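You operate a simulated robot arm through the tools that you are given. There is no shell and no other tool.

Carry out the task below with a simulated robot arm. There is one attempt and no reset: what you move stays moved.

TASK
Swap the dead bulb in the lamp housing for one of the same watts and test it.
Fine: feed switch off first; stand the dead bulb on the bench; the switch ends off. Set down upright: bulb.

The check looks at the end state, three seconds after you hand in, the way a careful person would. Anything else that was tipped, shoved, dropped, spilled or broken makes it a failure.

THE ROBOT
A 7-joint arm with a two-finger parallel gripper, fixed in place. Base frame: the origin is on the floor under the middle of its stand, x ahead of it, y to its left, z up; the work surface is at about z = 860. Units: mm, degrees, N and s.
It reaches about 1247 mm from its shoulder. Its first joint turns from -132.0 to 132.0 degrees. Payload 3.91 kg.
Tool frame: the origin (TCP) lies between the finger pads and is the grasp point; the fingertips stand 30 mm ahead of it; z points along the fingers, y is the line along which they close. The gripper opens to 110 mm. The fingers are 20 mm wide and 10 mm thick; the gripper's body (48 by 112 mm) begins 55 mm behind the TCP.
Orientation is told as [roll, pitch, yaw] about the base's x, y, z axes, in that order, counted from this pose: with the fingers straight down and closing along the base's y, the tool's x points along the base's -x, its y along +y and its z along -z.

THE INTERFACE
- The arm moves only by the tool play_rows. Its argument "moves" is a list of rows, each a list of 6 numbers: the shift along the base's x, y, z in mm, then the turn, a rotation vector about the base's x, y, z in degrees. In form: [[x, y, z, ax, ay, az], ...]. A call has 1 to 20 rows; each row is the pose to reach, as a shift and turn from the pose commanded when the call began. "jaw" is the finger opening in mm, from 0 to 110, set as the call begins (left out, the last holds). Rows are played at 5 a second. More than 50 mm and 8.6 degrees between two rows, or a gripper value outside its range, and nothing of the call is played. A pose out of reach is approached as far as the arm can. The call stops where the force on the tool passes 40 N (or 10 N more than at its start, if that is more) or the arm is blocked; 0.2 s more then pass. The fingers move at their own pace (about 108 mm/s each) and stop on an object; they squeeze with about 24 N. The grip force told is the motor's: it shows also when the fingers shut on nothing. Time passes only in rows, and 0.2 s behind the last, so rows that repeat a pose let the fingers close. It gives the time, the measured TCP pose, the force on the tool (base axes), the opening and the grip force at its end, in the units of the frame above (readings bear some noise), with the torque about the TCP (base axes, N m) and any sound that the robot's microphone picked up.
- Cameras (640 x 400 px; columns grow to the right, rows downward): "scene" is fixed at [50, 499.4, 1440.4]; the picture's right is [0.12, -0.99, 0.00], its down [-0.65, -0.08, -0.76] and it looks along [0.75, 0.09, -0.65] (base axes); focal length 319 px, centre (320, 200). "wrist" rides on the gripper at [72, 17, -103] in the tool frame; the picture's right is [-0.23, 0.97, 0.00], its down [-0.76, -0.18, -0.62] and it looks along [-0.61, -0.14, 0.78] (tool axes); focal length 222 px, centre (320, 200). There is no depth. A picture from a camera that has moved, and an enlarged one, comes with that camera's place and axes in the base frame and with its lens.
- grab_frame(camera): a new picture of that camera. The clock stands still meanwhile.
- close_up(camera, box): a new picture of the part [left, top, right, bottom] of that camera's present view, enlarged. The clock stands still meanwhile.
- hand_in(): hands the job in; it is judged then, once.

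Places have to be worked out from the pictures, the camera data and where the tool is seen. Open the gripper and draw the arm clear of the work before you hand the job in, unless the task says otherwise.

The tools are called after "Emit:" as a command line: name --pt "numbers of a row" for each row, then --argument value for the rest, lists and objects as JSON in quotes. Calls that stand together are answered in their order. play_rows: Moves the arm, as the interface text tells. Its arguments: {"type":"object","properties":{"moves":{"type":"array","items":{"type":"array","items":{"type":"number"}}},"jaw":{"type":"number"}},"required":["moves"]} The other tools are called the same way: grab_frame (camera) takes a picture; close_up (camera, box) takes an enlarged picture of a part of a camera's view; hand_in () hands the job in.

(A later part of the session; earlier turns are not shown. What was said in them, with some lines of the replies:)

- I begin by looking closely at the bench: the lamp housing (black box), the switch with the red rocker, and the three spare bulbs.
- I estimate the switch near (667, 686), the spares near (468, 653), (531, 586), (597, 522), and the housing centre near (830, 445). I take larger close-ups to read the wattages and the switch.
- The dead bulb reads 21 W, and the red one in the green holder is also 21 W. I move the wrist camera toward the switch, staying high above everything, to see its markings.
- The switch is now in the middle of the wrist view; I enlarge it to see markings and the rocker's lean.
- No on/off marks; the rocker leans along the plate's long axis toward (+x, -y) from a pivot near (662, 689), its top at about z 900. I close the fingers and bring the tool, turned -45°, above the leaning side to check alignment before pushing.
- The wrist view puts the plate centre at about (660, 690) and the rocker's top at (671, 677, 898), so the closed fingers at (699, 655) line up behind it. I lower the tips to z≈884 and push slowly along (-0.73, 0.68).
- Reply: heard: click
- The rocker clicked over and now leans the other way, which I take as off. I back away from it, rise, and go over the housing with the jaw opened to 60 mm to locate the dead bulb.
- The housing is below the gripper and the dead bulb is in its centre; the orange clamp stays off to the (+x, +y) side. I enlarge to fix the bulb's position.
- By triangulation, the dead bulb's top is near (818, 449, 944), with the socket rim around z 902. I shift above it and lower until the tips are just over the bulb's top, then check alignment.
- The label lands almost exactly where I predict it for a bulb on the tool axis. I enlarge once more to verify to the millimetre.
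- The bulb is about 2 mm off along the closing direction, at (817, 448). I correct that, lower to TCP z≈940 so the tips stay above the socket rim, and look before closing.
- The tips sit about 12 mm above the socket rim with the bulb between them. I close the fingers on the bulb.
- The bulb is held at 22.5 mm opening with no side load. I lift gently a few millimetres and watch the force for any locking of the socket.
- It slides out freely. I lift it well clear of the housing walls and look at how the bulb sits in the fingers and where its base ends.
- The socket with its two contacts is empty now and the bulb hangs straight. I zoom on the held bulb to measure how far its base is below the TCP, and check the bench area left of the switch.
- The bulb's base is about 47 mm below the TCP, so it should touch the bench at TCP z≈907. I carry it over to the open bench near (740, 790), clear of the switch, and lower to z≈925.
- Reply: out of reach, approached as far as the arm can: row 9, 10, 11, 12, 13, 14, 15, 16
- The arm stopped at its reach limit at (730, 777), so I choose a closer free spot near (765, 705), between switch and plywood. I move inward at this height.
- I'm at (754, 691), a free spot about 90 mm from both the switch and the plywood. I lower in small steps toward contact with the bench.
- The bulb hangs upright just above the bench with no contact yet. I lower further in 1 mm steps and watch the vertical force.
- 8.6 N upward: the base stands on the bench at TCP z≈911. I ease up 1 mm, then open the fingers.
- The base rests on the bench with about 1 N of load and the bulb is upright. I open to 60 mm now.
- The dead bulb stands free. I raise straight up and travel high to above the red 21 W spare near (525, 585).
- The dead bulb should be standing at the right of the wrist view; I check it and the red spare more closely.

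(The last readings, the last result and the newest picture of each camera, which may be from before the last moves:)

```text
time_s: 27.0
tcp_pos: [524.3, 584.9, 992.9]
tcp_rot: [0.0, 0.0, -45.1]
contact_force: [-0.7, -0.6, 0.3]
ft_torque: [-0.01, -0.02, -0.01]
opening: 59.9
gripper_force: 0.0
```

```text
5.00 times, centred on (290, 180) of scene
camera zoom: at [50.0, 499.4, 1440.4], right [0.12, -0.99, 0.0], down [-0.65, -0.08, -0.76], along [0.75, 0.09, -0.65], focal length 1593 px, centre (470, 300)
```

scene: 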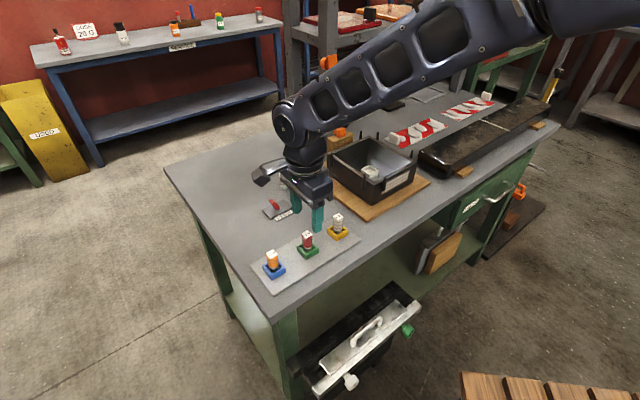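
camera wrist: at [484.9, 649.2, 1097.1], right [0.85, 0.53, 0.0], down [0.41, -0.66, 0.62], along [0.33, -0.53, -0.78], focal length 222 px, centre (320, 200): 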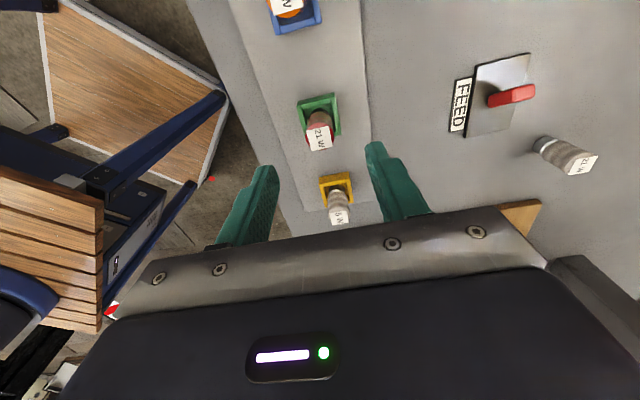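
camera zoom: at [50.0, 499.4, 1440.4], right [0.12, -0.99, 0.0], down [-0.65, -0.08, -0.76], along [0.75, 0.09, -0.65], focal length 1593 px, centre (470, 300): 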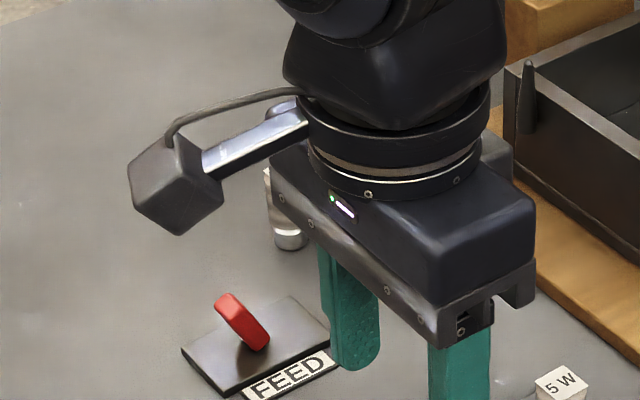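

The dead bulb stands upright, and the red spare's top triangulates to about (524, 585, 923), right on the tool axis. I descend to TCP z≈920 and check before closing.

Emit:
play_rows --pt "0 0 -15 0 0 0" --pt "0 0 -30 0 0 0" --pt "0 0 -45 0 0 0" --pt "0 0 -58 0 0 0" --pt "0 0 -66 0 0 0" --pt "0 0 -72 0 0 0" --pt "0 0 -72 0 0 0"

Emit:
close_up --camera "wrist" --box '[240, 100, 400, 230]'

Emit:
close_up --camera "scene" --box '[270, 190, 350, 270]'

```text
time_s: 28.6
tcp_pos: [523.8, 585.6, 919.5]
tcp_rot: [0.0, 0.0, -45.0]
contact_force: [0.6, 0.2, -0.3]
ft_torque: [0.03, 0.01, 0.01]
opening: 59.8
gripper_force: 0.1
```

```text
3.08 times, centred on (320, 165) of wrist
camera zoom: at [485.3, 649.0, 1023.7], right [0.85, 0.53, 0.0], down [0.41, -0.66, 0.62], along [0.33, -0.53, -0.78], focal length 684 px, centre (320, 308)
```

zoom: 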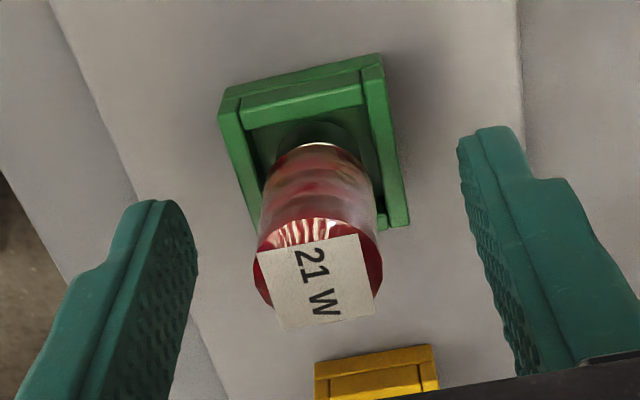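

```text
5.00 times, centred on (310, 230) of scene
camera zoom: at [50.0, 499.4, 1440.4], right [0.12, -0.99, 0.0], down [-0.65, -0.08, -0.76], along [0.75, 0.09, -0.65], focal length 1593 px, centre (370, 50)
```

zoom: 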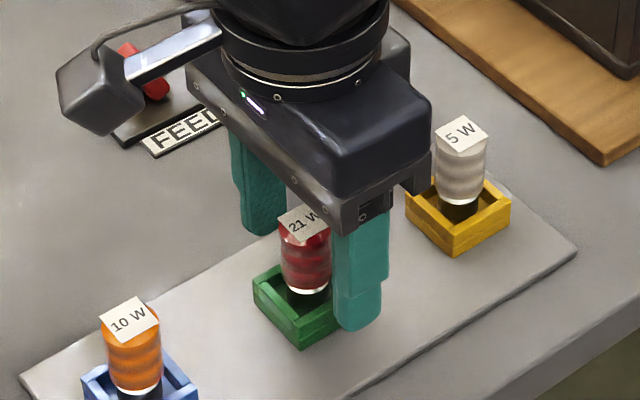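

The alignment matches the earlier grasp of the dead bulb almost exactly. I close on the red bulb.

Emit:
play_rows --pt "0 0 0 0 0 0" --pt "0 0 0 0 0 0" --pt "0 0 0 0 0 0" --pt "0 0 0 0 0 0" --jaw 0

Emit:
close_up --camera "wrist" --box '[240, 100, 400, 230]'

```text
time_s: 29.6
tcp_pos: [524.8, 585.8, 920.4]
tcp_rot: [-0.1, 0.0, -45.0]
contact_force: [-0.6, -0.5, 0.6]
ft_torque: [0.04, 0.0, 0.0]
opening: 22.3
gripper_force: 23.9
```

```text
3.08 times, centred on (320, 165) of wrist
camera zoom: at [485.3, 649.0, 1023.9], right [0.85, 0.53, 0.0], down [0.41, -0.66, 0.62], along [0.33, -0.53, -0.78], focal length 684 px, centre (320, 308)
```

zoom: 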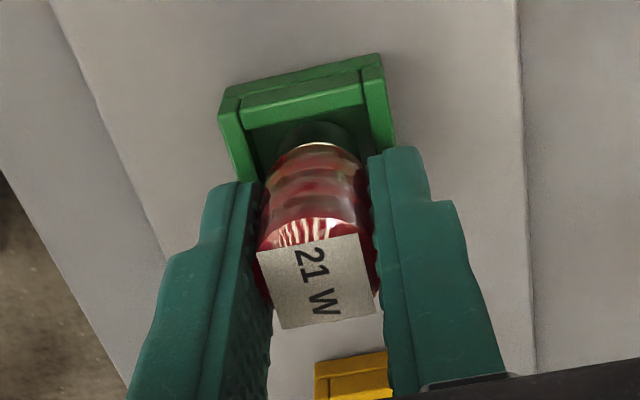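

The red bulb is gripped at 22.3 mm without side load. I lift it straight up, slowly at first.

Emit:
play_rows --pt "0 0 2 0 0 0" --pt "0 0 5 0 0 0" --pt "0 0 10 0 0 0" --pt "0 0 18 0 0 0" --pt "0 0 35 0 0 0" --pt "0 0 60 0 0 0" --pt "0 0 95 0 0 0" --pt "0 0 130 0 0 0" --pt "0 0 140 0 0 0" --pt "0 0 140 0 0 0"

Emit:
grab_frame --camera "scene"

Emit:
close_up --camera "scene" --box '[270, 130, 370, 270]'

```text
time_s: 31.8
tcp_pos: [527.0, 586.0, 1059.5]
tcp_rot: [0.0, 0.0, -45.0]
contact_force: [0.8, 0.0, -0.7]
ft_torque: [0.03, -0.02, -0.02]
opening: 22.4
gripper_force: 24.0
```

```text
taken
```

scene: 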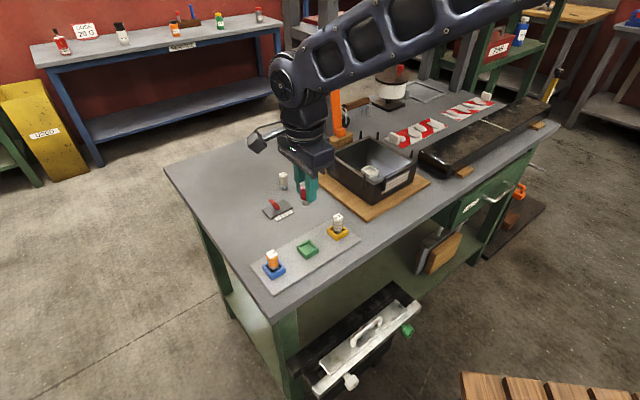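

```text
2.86 times, centred on (320, 200) of scene
camera zoom: at [50.0, 499.4, 1440.4], right [0.12, -0.99, 0.0], down [-0.65, -0.08, -0.76], along [0.75, 0.09, -0.65], focal length 910 px, centre (320, 200)
```

zoom: 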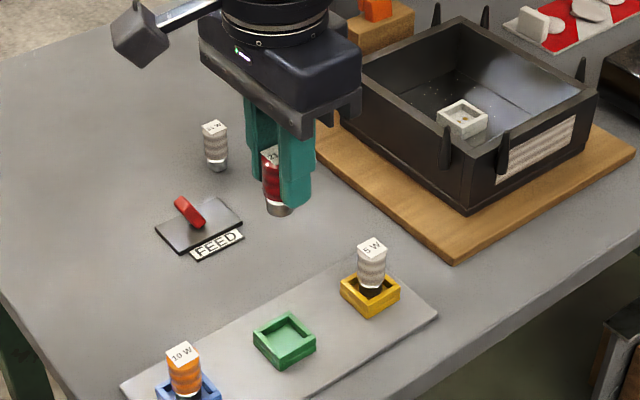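

The red bulb came out cleanly, leaving the green holder empty. I carry it at this height to above the socket at (816, 449).

Emit:
play_rows --pt "29 -13.7 0 0 0 0" --pt "58 -27.4 0 0 0 0" --pt "87 -41.1 0 0 0 0" --pt "116 -54.8 0 0 0 0" --pt "145 -68.5 0 0 0 0" --pt "174 -82.2 0 0 0 0" --pt "203 -95.9 0 0 0 0" --pt "232 -109.6 0 0 0 0" --pt "261 -123.3 0 0 0 0" --pt "280 -132 0 0 0 0" --pt "290.8 -137.1 0 0 0 0" --pt "290.8 -137.1 0 0 0 0" --pt "290.8 -137.1 0 0 0 0"

Emit:
grab_frame --camera "wrist"

Emit:
close_up --camera "wrist" --box '[240, 60, 400, 230]'

Emit:
close_up --camera "scene" --box '[340, 80, 420, 180]'

```text
time_s: 34.6
tcp_pos: [814.9, 449.0, 1058.9]
tcp_rot: [-0.1, -0.1, -45.0]
contact_force: [-0.9, -0.3, -0.6]
ft_torque: [0.02, -0.01, -0.01]
opening: 22.6
gripper_force: 24.1
```

```text
taken
camera wrist: at [776.5, 511.2, 1163.9], right [0.85, 0.53, 0.0], down [0.41, -0.66, 0.62], along [0.33, -0.53, -0.78], focal length 222 px, centre (320, 200)
```

wrist: 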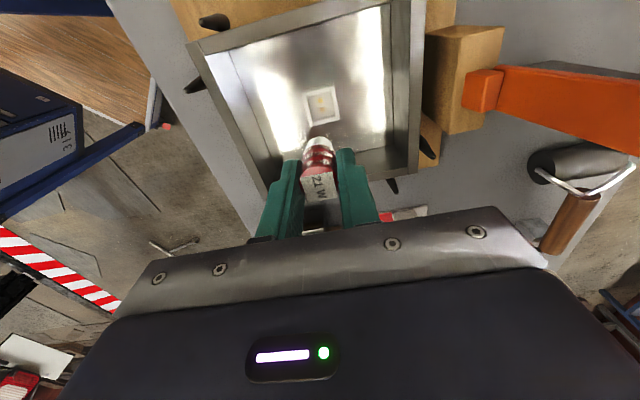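

```text
2.35 times, centred on (320, 145) of wrist
camera zoom: at [776.5, 511.2, 1163.9], right [0.85, 0.53, 0.0], down [0.41, -0.66, 0.62], along [0.33, -0.53, -0.78], focal length 523 px, centre (320, 329)
```

zoom: 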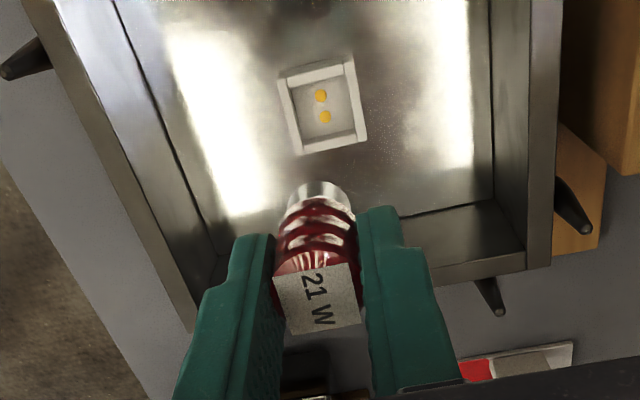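

```text
4.00 times, centred on (380, 130) of scene
camera zoom: at [50.0, 499.4, 1440.4], right [0.12, -0.99, 0.0], down [-0.65, -0.08, -0.76], along [0.75, 0.09, -0.65], focal length 1274 px, centre (80, 480)
```

zoom: 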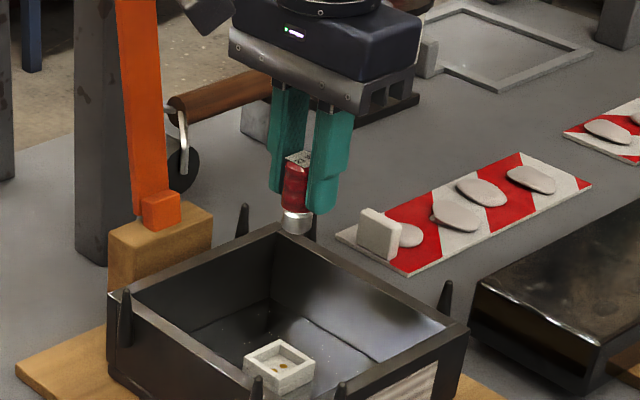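

The picture of the socket has shifted slightly versus the dead bulb's extraction, so I'm about 2 mm short in x. The label also seems a bit different in the fingers, so I enlarge to check whether the bulb slipped or tilted.

Emit:
close_up --camera "wrist" --box '[270, 120, 370, 230]'

Emit:
close_up --camera "scene" --box '[360, 105, 410, 145]'

```text
3.64 times, centred on (320, 175) of wrist
camera zoom: at [776.5, 511.2, 1163.9], right [0.85, 0.53, 0.0], down [0.41, -0.66, 0.62], along [0.33, -0.53, -0.78], focal length 808 px, centre (320, 291)
```

zoom: 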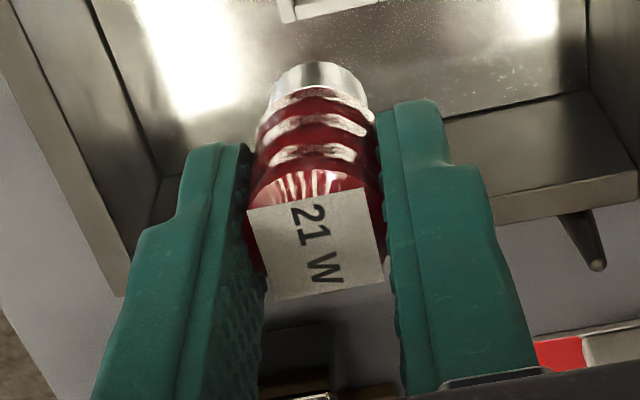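

```text
10.00 times, centred on (385, 125) of scene
camera zoom: at [50.0, 499.4, 1440.4], right [0.12, -0.99, 0.0], down [-0.65, -0.08, -0.76], along [0.75, 0.09, -0.65], focal length 3186 px, centre (-330, 950)
```

zoom: 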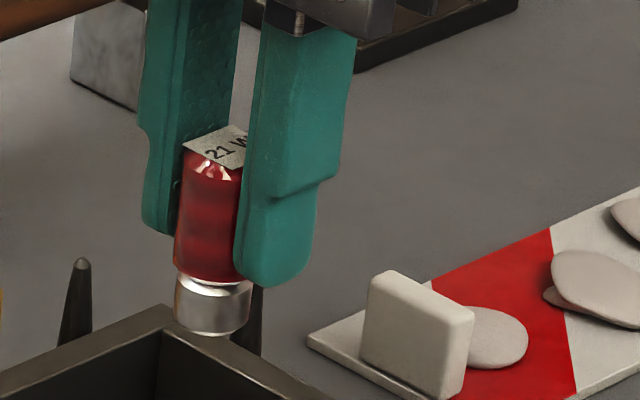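

The bulb is straight and about 1 mm lower in the fingers than the dead one was; the socket centre works out to (817.5, 447.2). I correct by (+2.6, -1.7) and lower to just above the socket rim, then look again.

Emit:
play_rows --pt "2.6 -1.7 0 0 0 0" --pt "2.6 -1.7 -25 0 0 0" --pt "2.6 -1.7 -50 0 0 0" --pt "2.6 -1.7 -75 0 0 0" --pt "2.6 -1.7 -90 0 0 0" --pt "2.6 -1.7 -100 0 0 0" --pt "2.6 -1.7 -100 0 0 0" --pt "2.6 -1.7 -100 0 0 0"

Emit:
close_up --camera "wrist" --box '[270, 90, 370, 200]'

Emit:
close_up --camera "scene" --box '[345, 130, 405, 190]'

```text
time_s: 36.4
tcp_pos: [818.4, 446.6, 958.7]
tcp_rot: [-0.1, 0.1, -45.0]
contact_force: [0.4, 0.0, -0.4]
ft_torque: [-0.02, 0.0, 0.0]
opening: 22.1
gripper_force: 24.2
```

```text
3.64 times, centred on (320, 145) of wrist
camera zoom: at [779.1, 509.9, 1063.3], right [0.85, 0.53, 0.0], down [0.41, -0.66, 0.62], along [0.33, -0.53, -0.78], focal length 808 px, centre (320, 400)
```

zoom: 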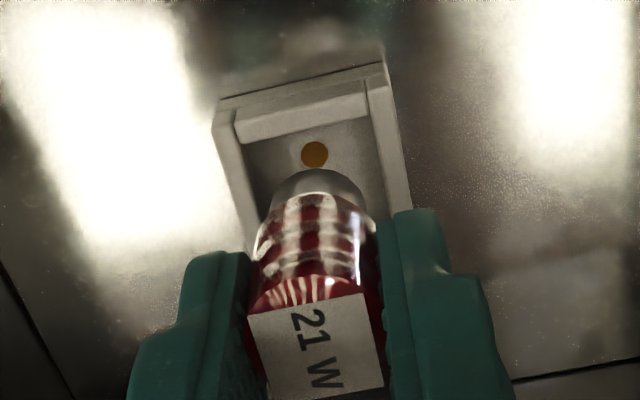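

```text
6.67 times, centred on (375, 160) of scene
camera zoom: at [50.0, 499.4, 1440.4], right [0.12, -0.99, 0.0], down [-0.65, -0.08, -0.76], along [0.75, 0.09, -0.65], focal length 2124 px, centre (-47, 467)
```

zoom: 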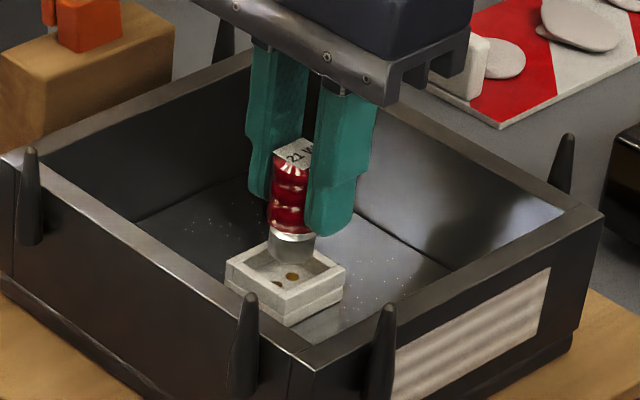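

The cap is centred over the socket: the contact midpoint projects right onto the bulb axis. I lower slowly into the socket.

Emit:
play_rows --pt "0 0 -2 0 0 0" --pt "0 0 -4 0 0 0" --pt "0 0 -6 0 0 0" --pt "0 0 -8 0 0 0" --pt "0 0 -10 0 0 0" --pt "0 0 -12 0 0 0" --pt "0 0 -12 0 0 0"

Emit:
close_up --camera "scene" --box '[345, 130, 405, 190]'

```text
time_s: 38.0
tcp_pos: [817.5, 446.2, 947.2]
tcp_rot: [0.1, 0.0, -45.0]
contact_force: [-0.7, 0.8, 0.7]
ft_torque: [0.01, -0.02, -0.02]
opening: 22.3
gripper_force: 23.9
```

```text
6.67 times, centred on (375, 160) of scene
camera zoom: at [50.0, 499.4, 1440.4], right [0.12, -0.99, 0.0], down [-0.65, -0.08, -0.76], along [0.75, 0.09, -0.65], focal length 2124 px, centre (-47, 467)
```

zoom: 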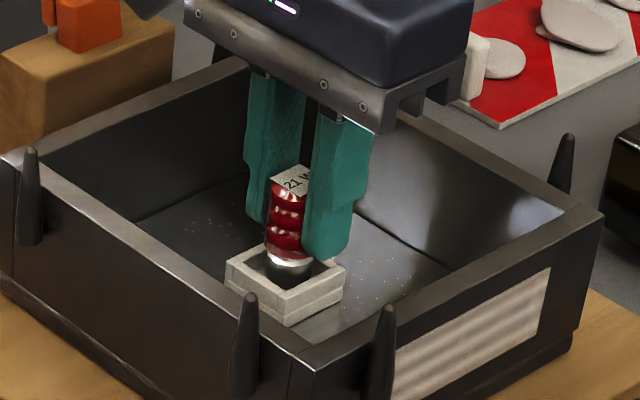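

The cap is inside the socket with no contact force yet. I continue in 1 mm steps until the floor is felt.

Emit:
play_rows --pt "0 0 -1 0 0 0" --pt "0 0 -2 0 0 0" --pt "0 0 -3 0 0 0" --pt "0 0 -3 0 0 0"

```text
time_s: 39.0
tcp_pos: [817.6, 446.3, 943.9]
tcp_rot: [0.0, -0.1, -45.0]
contact_force: [-5.2, -1.6, 7.9]
ft_torque: [-0.17, 0.33, 0.04]
opening: 22.6
gripper_force: 23.9
```

Contact near the expected seat height, but with a -5 N sideways x component. I look closely to see whether the cap is on the floor or touching a wall.

Emit:
close_up --camera "wrist" --box '[270, 90, 370, 200]'

Emit:
close_up --camera "scene" --box '[355, 145, 395, 185]'

```text
3.64 times, centred on (320, 145) of wrist
camera zoom: at [778.9, 509.7, 1049.2], right [0.85, 0.53, 0.0], down [0.41, -0.66, 0.62], along [0.33, -0.53, -0.78], focal length 808 px, centre (320, 400)
```

zoom: 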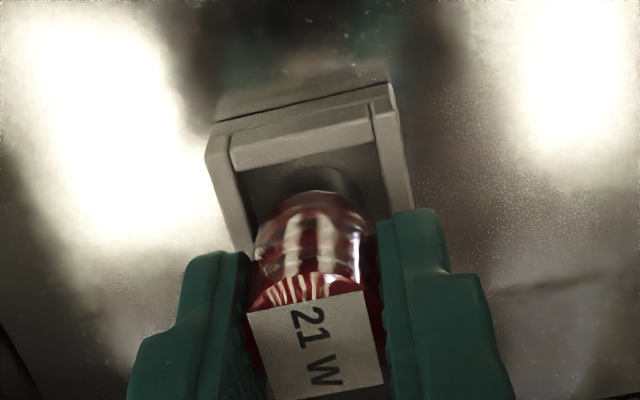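

```text
10.00 times, centred on (375, 165) of scene
camera zoom: at [50.0, 499.4, 1440.4], right [0.12, -0.99, 0.0], down [-0.65, -0.08, -0.76], along [0.75, 0.09, -0.65], focal length 3186 px, centre (-230, 550)
```

zoom: 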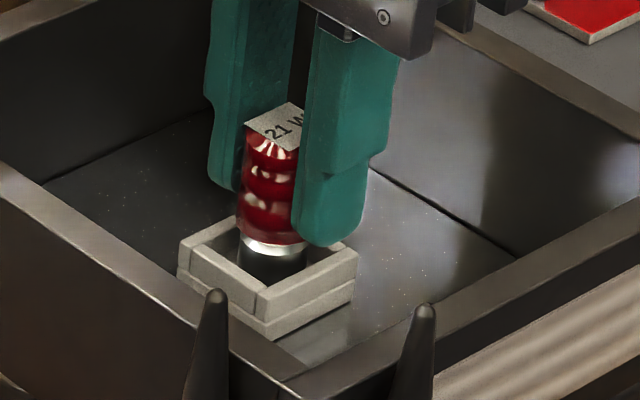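

The cap looks seated at the same depth as the dead bulb was. I ease up 1 mm to relax the load and re-read the force.

Emit:
play_rows --pt "0 0 0.5 0 0 0" --pt "0 0 1 0 0 0" --pt "0 0 1 0 0 0"

```text
time_s: 39.8
tcp_pos: [817.7, 446.1, 944.3]
tcp_rot: [0.0, 0.1, -45.0]
contact_force: [3.8, 2.4, 1.0]
ft_torque: [0.17, -0.21, 0.03]
opening: 22.6
gripper_force: 24.3
```

The load flips sign with tiny moves, which suggests the cap is resting on the floor and held laterally by the socket. I settle back 0.7 mm and open the fingers to 50 mm.

Emit:
play_rows --pt "0 0 -0.7 0 0 0" --pt "0 0 -0.7 0 0 0"

Emit:
play_rows --pt "0 0 0 0 0 0" --pt "0 0 0 0 0 0" --pt "0 0 0 0 0 0" --jaw 55

Emit:
close_up --camera "scene" --box '[355, 145, 395, 185]'

Emit:
close_up --camera "wrist" --box '[240, 90, 400, 220]'

```text
time_s: 40.4
tcp_pos: [818.8, 447.8, 945.0]
tcp_rot: [0.0, -0.1, -45.0]
contact_force: [0.0, -2.1, 6.9]
ft_torque: [-0.14, 0.09, 0.0]
opening: 22.1
gripper_force: 23.9
```

```text
time_s: 41.2
tcp_pos: [817.5, 446.5, 944.7]
tcp_rot: [0.2, 0.1, -45.0]
contact_force: [0.2, 0.1, -0.2]
ft_torque: [-0.02, 0.02, -0.03]
opening: 54.9
gripper_force: 0.0
```

```text
10.00 times, centred on (375, 165) of scene
camera zoom: at [50.0, 499.4, 1440.4], right [0.12, -0.99, 0.0], down [-0.65, -0.08, -0.76], along [0.75, 0.09, -0.65], focal length 3186 px, centre (-230, 550)
```

zoom: 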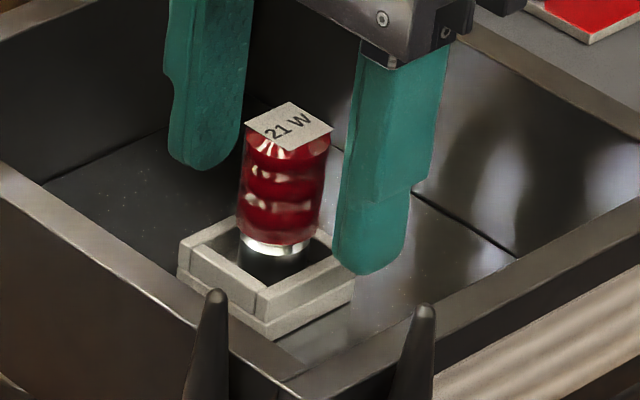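

```text
3.08 times, centred on (320, 155) of wrist
camera zoom: at [779.0, 509.9, 1048.7], right [0.85, 0.53, 0.0], down [0.41, -0.66, 0.62], along [0.33, -0.53, -0.78], focal length 684 px, centre (320, 338)
```

zoom: 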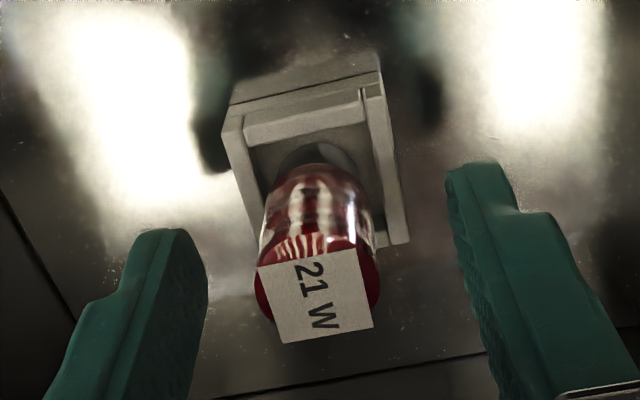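

The red bulb stands seated in the socket. I rise straight out of the housing and travel high to the other side of the switch, closing the fingers on the way in a second call.

Emit:
play_rows --pt "0 0 10 0 0 0" --pt "0 0 30 0 0 0" --pt "0 0 65 0 0 0" --pt "0 0 105 0 0 0" --pt "-21.6 30.8 105 0 0 0" --pt "-43.1 61.7 105 0 0 0" --pt "-64.7 92.5 105 0 0 0" --pt "-86.2 123.3 105 0 0 0" --pt "-107.8 154.2 105 0 0 0" --pt "-129.3 185 105 0 0 0" --pt "-150.9 215.8 105 0 0 0" --pt "-172.4 246.7 105 0 0 0" --pt "-194 277.5 105 0 0 0" --pt "-194 277.5 85 0 0 0" --pt "-194 277.5 65 0 0 0" --pt "-194 277.5 65 0 0 0"

Emit:
play_rows --pt "0 0 0 0 0 0" --pt "0 0 0 0 0 0" --pt "0 0 0 0 0 0" --jaw 0

Emit:
grab_frame --camera "wrist"

Emit:
grab_frame --camera "scene"

Emit:
close_up --camera "scene" --box '[300, 120, 440, 220]'

```text
time_s: 44.6
tcp_pos: [624.2, 723.7, 1011.0]
tcp_rot: [0.0, 0.0, -45.0]
contact_force: [1.0, -0.1, 0.2]
ft_torque: [0.0, 0.01, 0.02]
opening: 55.1
gripper_force: 0.0
```

```text
time_s: 45.4
tcp_pos: [623.4, 723.9, 1010.5]
tcp_rot: [0.0, 0.1, -45.1]
contact_force: [-0.1, 0.0, -0.5]
ft_torque: [-0.04, -0.02, 0.03]
opening: 0.0
gripper_force: 23.6
```

```text
taken
camera wrist: at [584.7, 787.3, 1114.6], right [0.85, 0.53, 0.0], down [0.41, -0.66, 0.62], along [0.33, -0.53, -0.78], focal length 222 px, centre (320, 200)
```

wrist: 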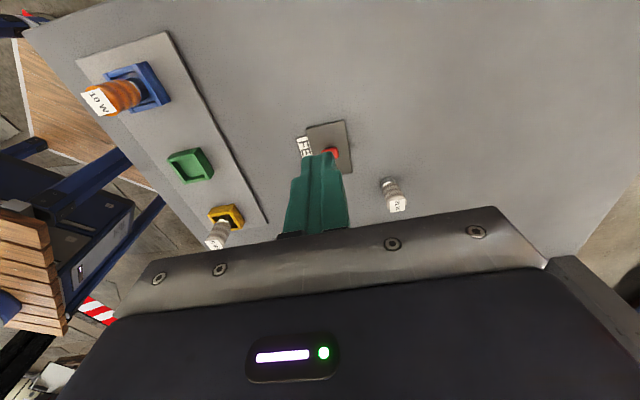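

```text
taken
```

scene: 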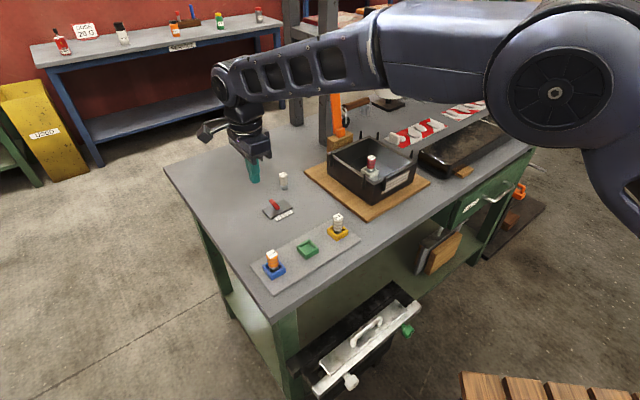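

```text
4.00 times, centred on (370, 170) of scene
camera zoom: at [50.0, 499.4, 1440.4], right [0.12, -0.99, 0.0], down [-0.65, -0.08, -0.76], along [0.75, 0.09, -0.65], focal length 1274 px, centre (120, 320)
```

zoom: 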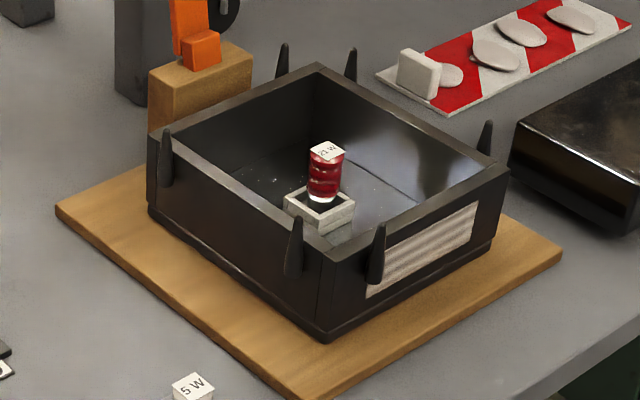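

The lamp is dark with the switch off, as expected. I lower the closed fingers on this side of the rocker and push along (0.73, -0.68) to switch on for the test.

Emit:
play_rows --pt "0 0 -25 0 0 0" --pt "0 0 -50 0 0 0" --pt "0 0 -75 0 0 0" --pt "0 0 -96 0 0 0" --pt "3.7 -3.4 -96 0 0 0" --pt "7.3 -6.8 -96 0 0 0" --pt "11 -10.2 -96 0 0 0" --pt "14.6 -13.6 -96 0 0 0" --pt "18.3 -17 -96 0 0 0" --pt "21.9 -20.4 -96 0 0 0" --pt "25.6 -23.8 -96 0 0 0" --pt "29.2 -27.2 -96 0 0 0"

Emit:
close_up --camera "scene" --box '[240, 140, 340, 240]'

Emit:
close_up --camera "scene" --box '[300, 120, 440, 220]'

```text
time_s: 48.0
tcp_pos: [652.9, 697.5, 913.5]
tcp_rot: [0.0, 0.0, -45.0]
contact_force: [-0.6, 0.9, -1.0]
ft_torque: [0.0, 0.01, 0.02]
opening: 0.0
gripper_force: 23.7
heard: click
```

```text
4.00 times, centred on (290, 190) of scene
camera zoom: at [50.0, 499.4, 1440.4], right [0.12, -0.99, 0.0], down [-0.65, -0.08, -0.76], along [0.75, 0.09, -0.65], focal length 1274 px, centre (440, 240)
```

zoom: 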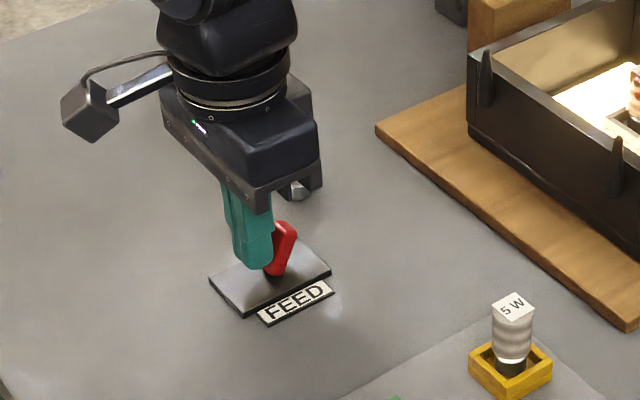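

```text
4.00 times, centred on (370, 170) of scene
camera zoom: at [50.0, 499.4, 1440.4], right [0.12, -0.99, 0.0], down [-0.65, -0.08, -0.76], along [0.75, 0.09, -0.65], focal length 1274 px, centre (120, 320)
```

zoom: 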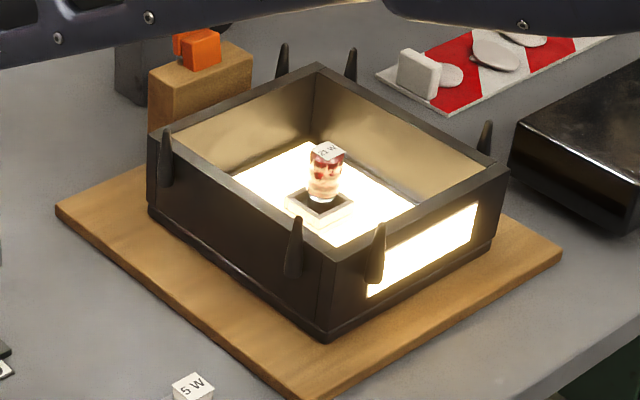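

The lamp lights up: the test passed. I let it burn briefly, back off, and hop over the rocker to its other side to switch it off again.

Emit:
play_rows --pt "0 0 0 0 0 0" --pt "0 0 0 0 0 0" --pt "0 0 0 0 0 0" --pt "-5.5 5.1 0 0 0 0" --pt "-11 10.2 0 0 0 0" --pt "-11 10.2 35 0 0 0" --pt "-11 10.2 75 0 0 0" --pt "8 -8 75 0 0 0" --pt "27 -25 75 0 0 0" --pt "45.3 -42.2 75 0 0 0" --pt "45.3 -42.2 75 0 0 0"

Emit:
grab_frame --camera "wrist"

Emit:
grab_frame --camera "scene"

```text
time_s: 50.4
tcp_pos: [699.0, 655.4, 989.6]
tcp_rot: [-0.1, 0.0, -44.9]
contact_force: [0.3, 0.3, 0.6]
ft_torque: [0.0, 0.01, 0.02]
opening: 0.0
gripper_force: 23.5
```

```text
taken
camera wrist: at [660.5, 718.3, 1093.2], right [0.85, 0.53, 0.0], down [0.41, -0.66, 0.62], along [0.33, -0.53, -0.78], focal length 222 px, centre (320, 200)
```

wrist: 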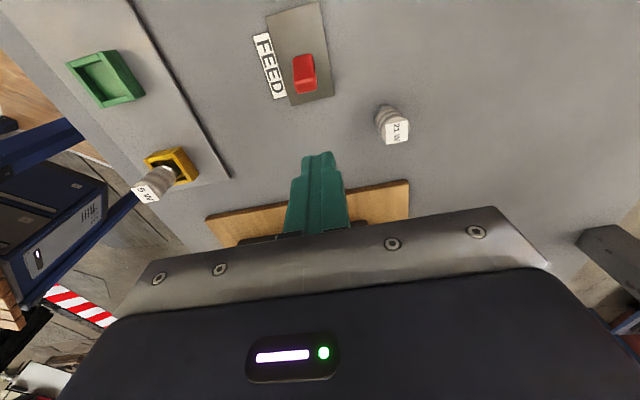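

```text
taken
```

scene: 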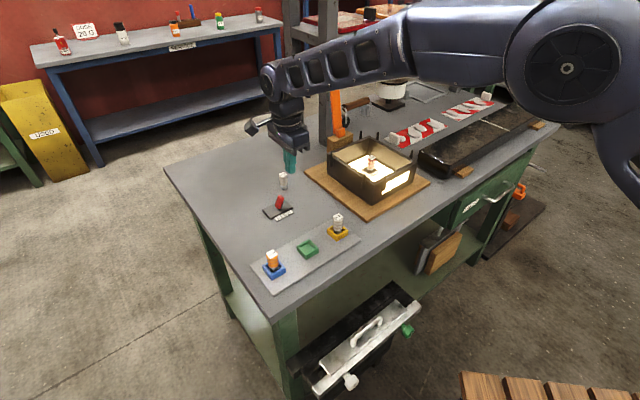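

The lamp keeps burning, and I'm at (699, 655), the same spot I pushed from the first time, with the standing bulb well clear. I lower and push the rocker back to off.

Emit:
play_rows --pt "0 0 -25 0 0 0" --pt "0 0 -50 0 0 0" --pt "0 0 -75.5 0 0 0" --pt "-3.7 3.4 -75.5 0 0 0" --pt "-7.3 6.8 -75.5 0 0 0" --pt "-11 10.2 -75.5 0 0 0" --pt "-14.6 13.6 -75.5 0 0 0" --pt "-18.3 17 -75.5 0 0 0" --pt "-21.9 20.4 -75.5 0 0 0" --pt "-25.6 23.8 -75.5 0 0 0" --pt "-29.2 27.2 -75.5 0 0 0"

Emit:
close_up --camera "scene" --box '[240, 140, 340, 240]'

Emit:
close_up --camera "scene" --box '[300, 120, 440, 220]'

```text
time_s: 52.8
tcp_pos: [668.6, 682.3, 913.2]
tcp_rot: [0.0, 0.1, -45.0]
contact_force: [0.4, -0.8, 0.5]
ft_torque: [0.01, -0.01, -0.01]
opening: 0.1
gripper_force: 24.4
heard: click
```

```text
4.00 times, centred on (290, 190) of scene
camera zoom: at [50.0, 499.4, 1440.4], right [0.12, -0.99, 0.0], down [-0.65, -0.08, -0.76], along [0.75, 0.09, -0.65], focal length 1274 px, centre (440, 240)
```

zoom: 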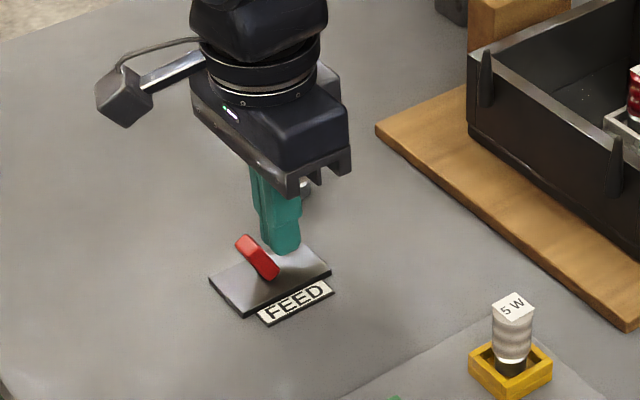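

```text
4.00 times, centred on (370, 170) of scene
camera zoom: at [50.0, 499.4, 1440.4], right [0.12, -0.99, 0.0], down [-0.65, -0.08, -0.76], along [0.75, 0.09, -0.65], focal length 1274 px, centre (120, 320)
```

zoom: 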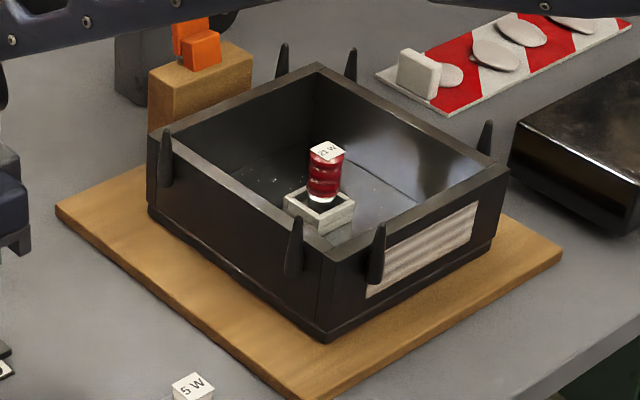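

Click, and the lamp is dark again: the switch is off. I back off, raise straight up, and only then move away and open the gripper.

Emit:
play_rows --pt "5.5 -5.1 0 0 0 0" --pt "11 -10.2 0 0 0 0" --pt "11 -10.2 40 0 0 0" --pt "11 -10.2 85 0 0 0" --pt "11 -10.2 130 0 0 0" --pt "11 -10.2 175 0 0 0" --pt "11 -10.2 220 0 0 0" --pt "-20 -45 235 0 0 0" --pt "-55 -80 240 0 0 0" --pt "-90 -115 240 0 0 0" --pt "-120 -150 240 0 0 0" --pt "-140 -170 240 0 0 0" --pt "-140 -170 240 0 0 0"

Emit:
play_rows --pt "0 0 0 0 0 0" --pt "0 0 0 0 0 0" --pt "0 0 0 0 0 0" --pt "0 0 0 0 0 0" --jaw 110

Emit:
grab_frame --camera "scene"

Emit:
close_up --camera "scene" --box '[240, 160, 380, 290]'

Emit:
close_up --camera "scene" --box '[340, 135, 410, 195]'

Emit:
grab_frame --camera "wrist"

```text
time_s: 55.6
tcp_pos: [528.5, 510.8, 1150.2]
tcp_rot: [0.0, 0.0, -45.1]
contact_force: [0.2, 1.3, -0.4]
ft_torque: [0.03, -0.01, 0.04]
opening: 0.0
gripper_force: 24.1
```

```text
time_s: 56.6
tcp_pos: [529.2, 510.8, 1148.8]
tcp_rot: [0.0, 0.0, -44.9]
contact_force: [-0.4, -0.4, -0.4]
ft_torque: [0.0, -0.03, 0.0]
opening: 109.8
gripper_force: 0.1
```

```text
taken
```

scene: 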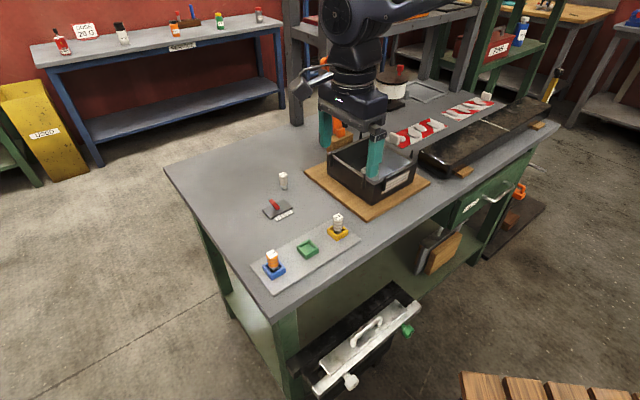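

```text
3.08 times, centred on (310, 225) of scene
camera zoom: at [50.0, 499.4, 1440.4], right [0.12, -0.99, 0.0], down [-0.65, -0.08, -0.76], along [0.75, 0.09, -0.65], focal length 980 px, centre (351, 123)
```

zoom: 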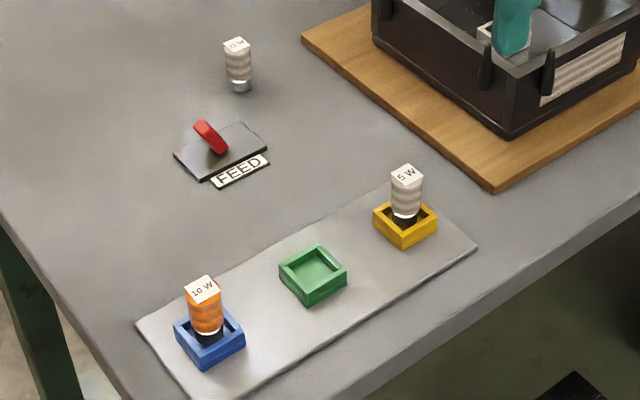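

```text
6.67 times, centred on (375, 165) of scene
camera zoom: at [50.0, 499.4, 1440.4], right [0.12, -0.99, 0.0], down [-0.65, -0.08, -0.76], along [0.75, 0.09, -0.65], focal length 2124 px, centre (-47, 433)
```

zoom: 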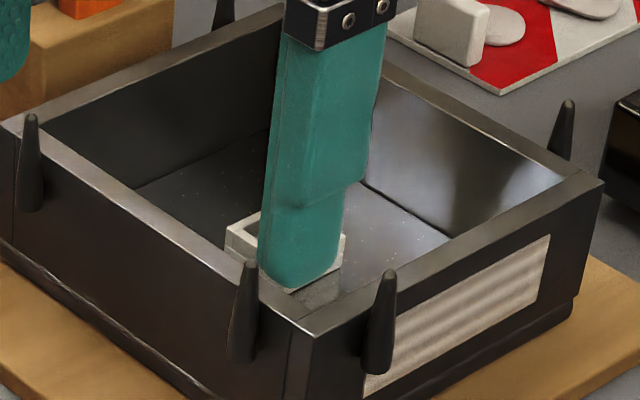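

```text
taken
camera wrist: at [490.1, 573.5, 1254.2], right [0.85, 0.53, 0.0], down [0.41, -0.66, 0.62], along [0.33, -0.53, -0.78], focal length 222 px, centre (320, 200)
```

wrist: 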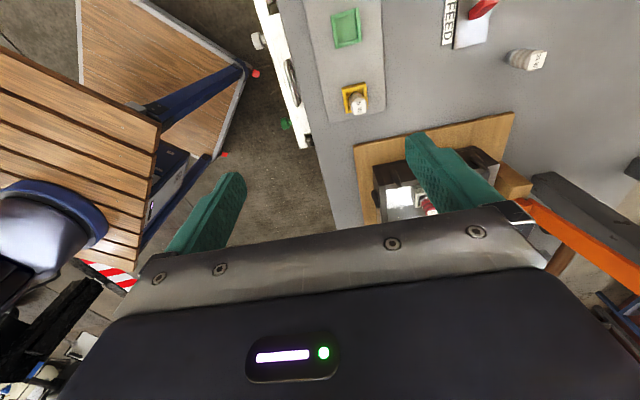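

The dead bulb stands upright on the bench, the red 21 W bulb is in the socket, the switch is off, and the arm is high and clear with the gripper open. I hand in the job.

Emit:
hand_in

```text
The job is handed in.
```

I swapped the dead 21 W bulb for the red 21 W spare from the green holder. The new bulb lit when I switched the feed on.

- **Feed switch:** the plate has no on/off marks, so I took the starting position as on and flipped it before touching the bulb. The test confirmed this: the lamp lit with the rocker in its starting position. The lamp went dark again when I flipped it back, and the switch was left off.
- **Dead bulb:** it stands upright on the open bench, between the switch and the plywood under the housing.
- **New bulb:** it is in the housing socket, at the same depth as the old one.
- **Everything else:** I saw nothing else moved in the last pictures. The arm was raised clear with the gripper open at hand-in.

The check's verdict has not come back, only that the job was handed in.
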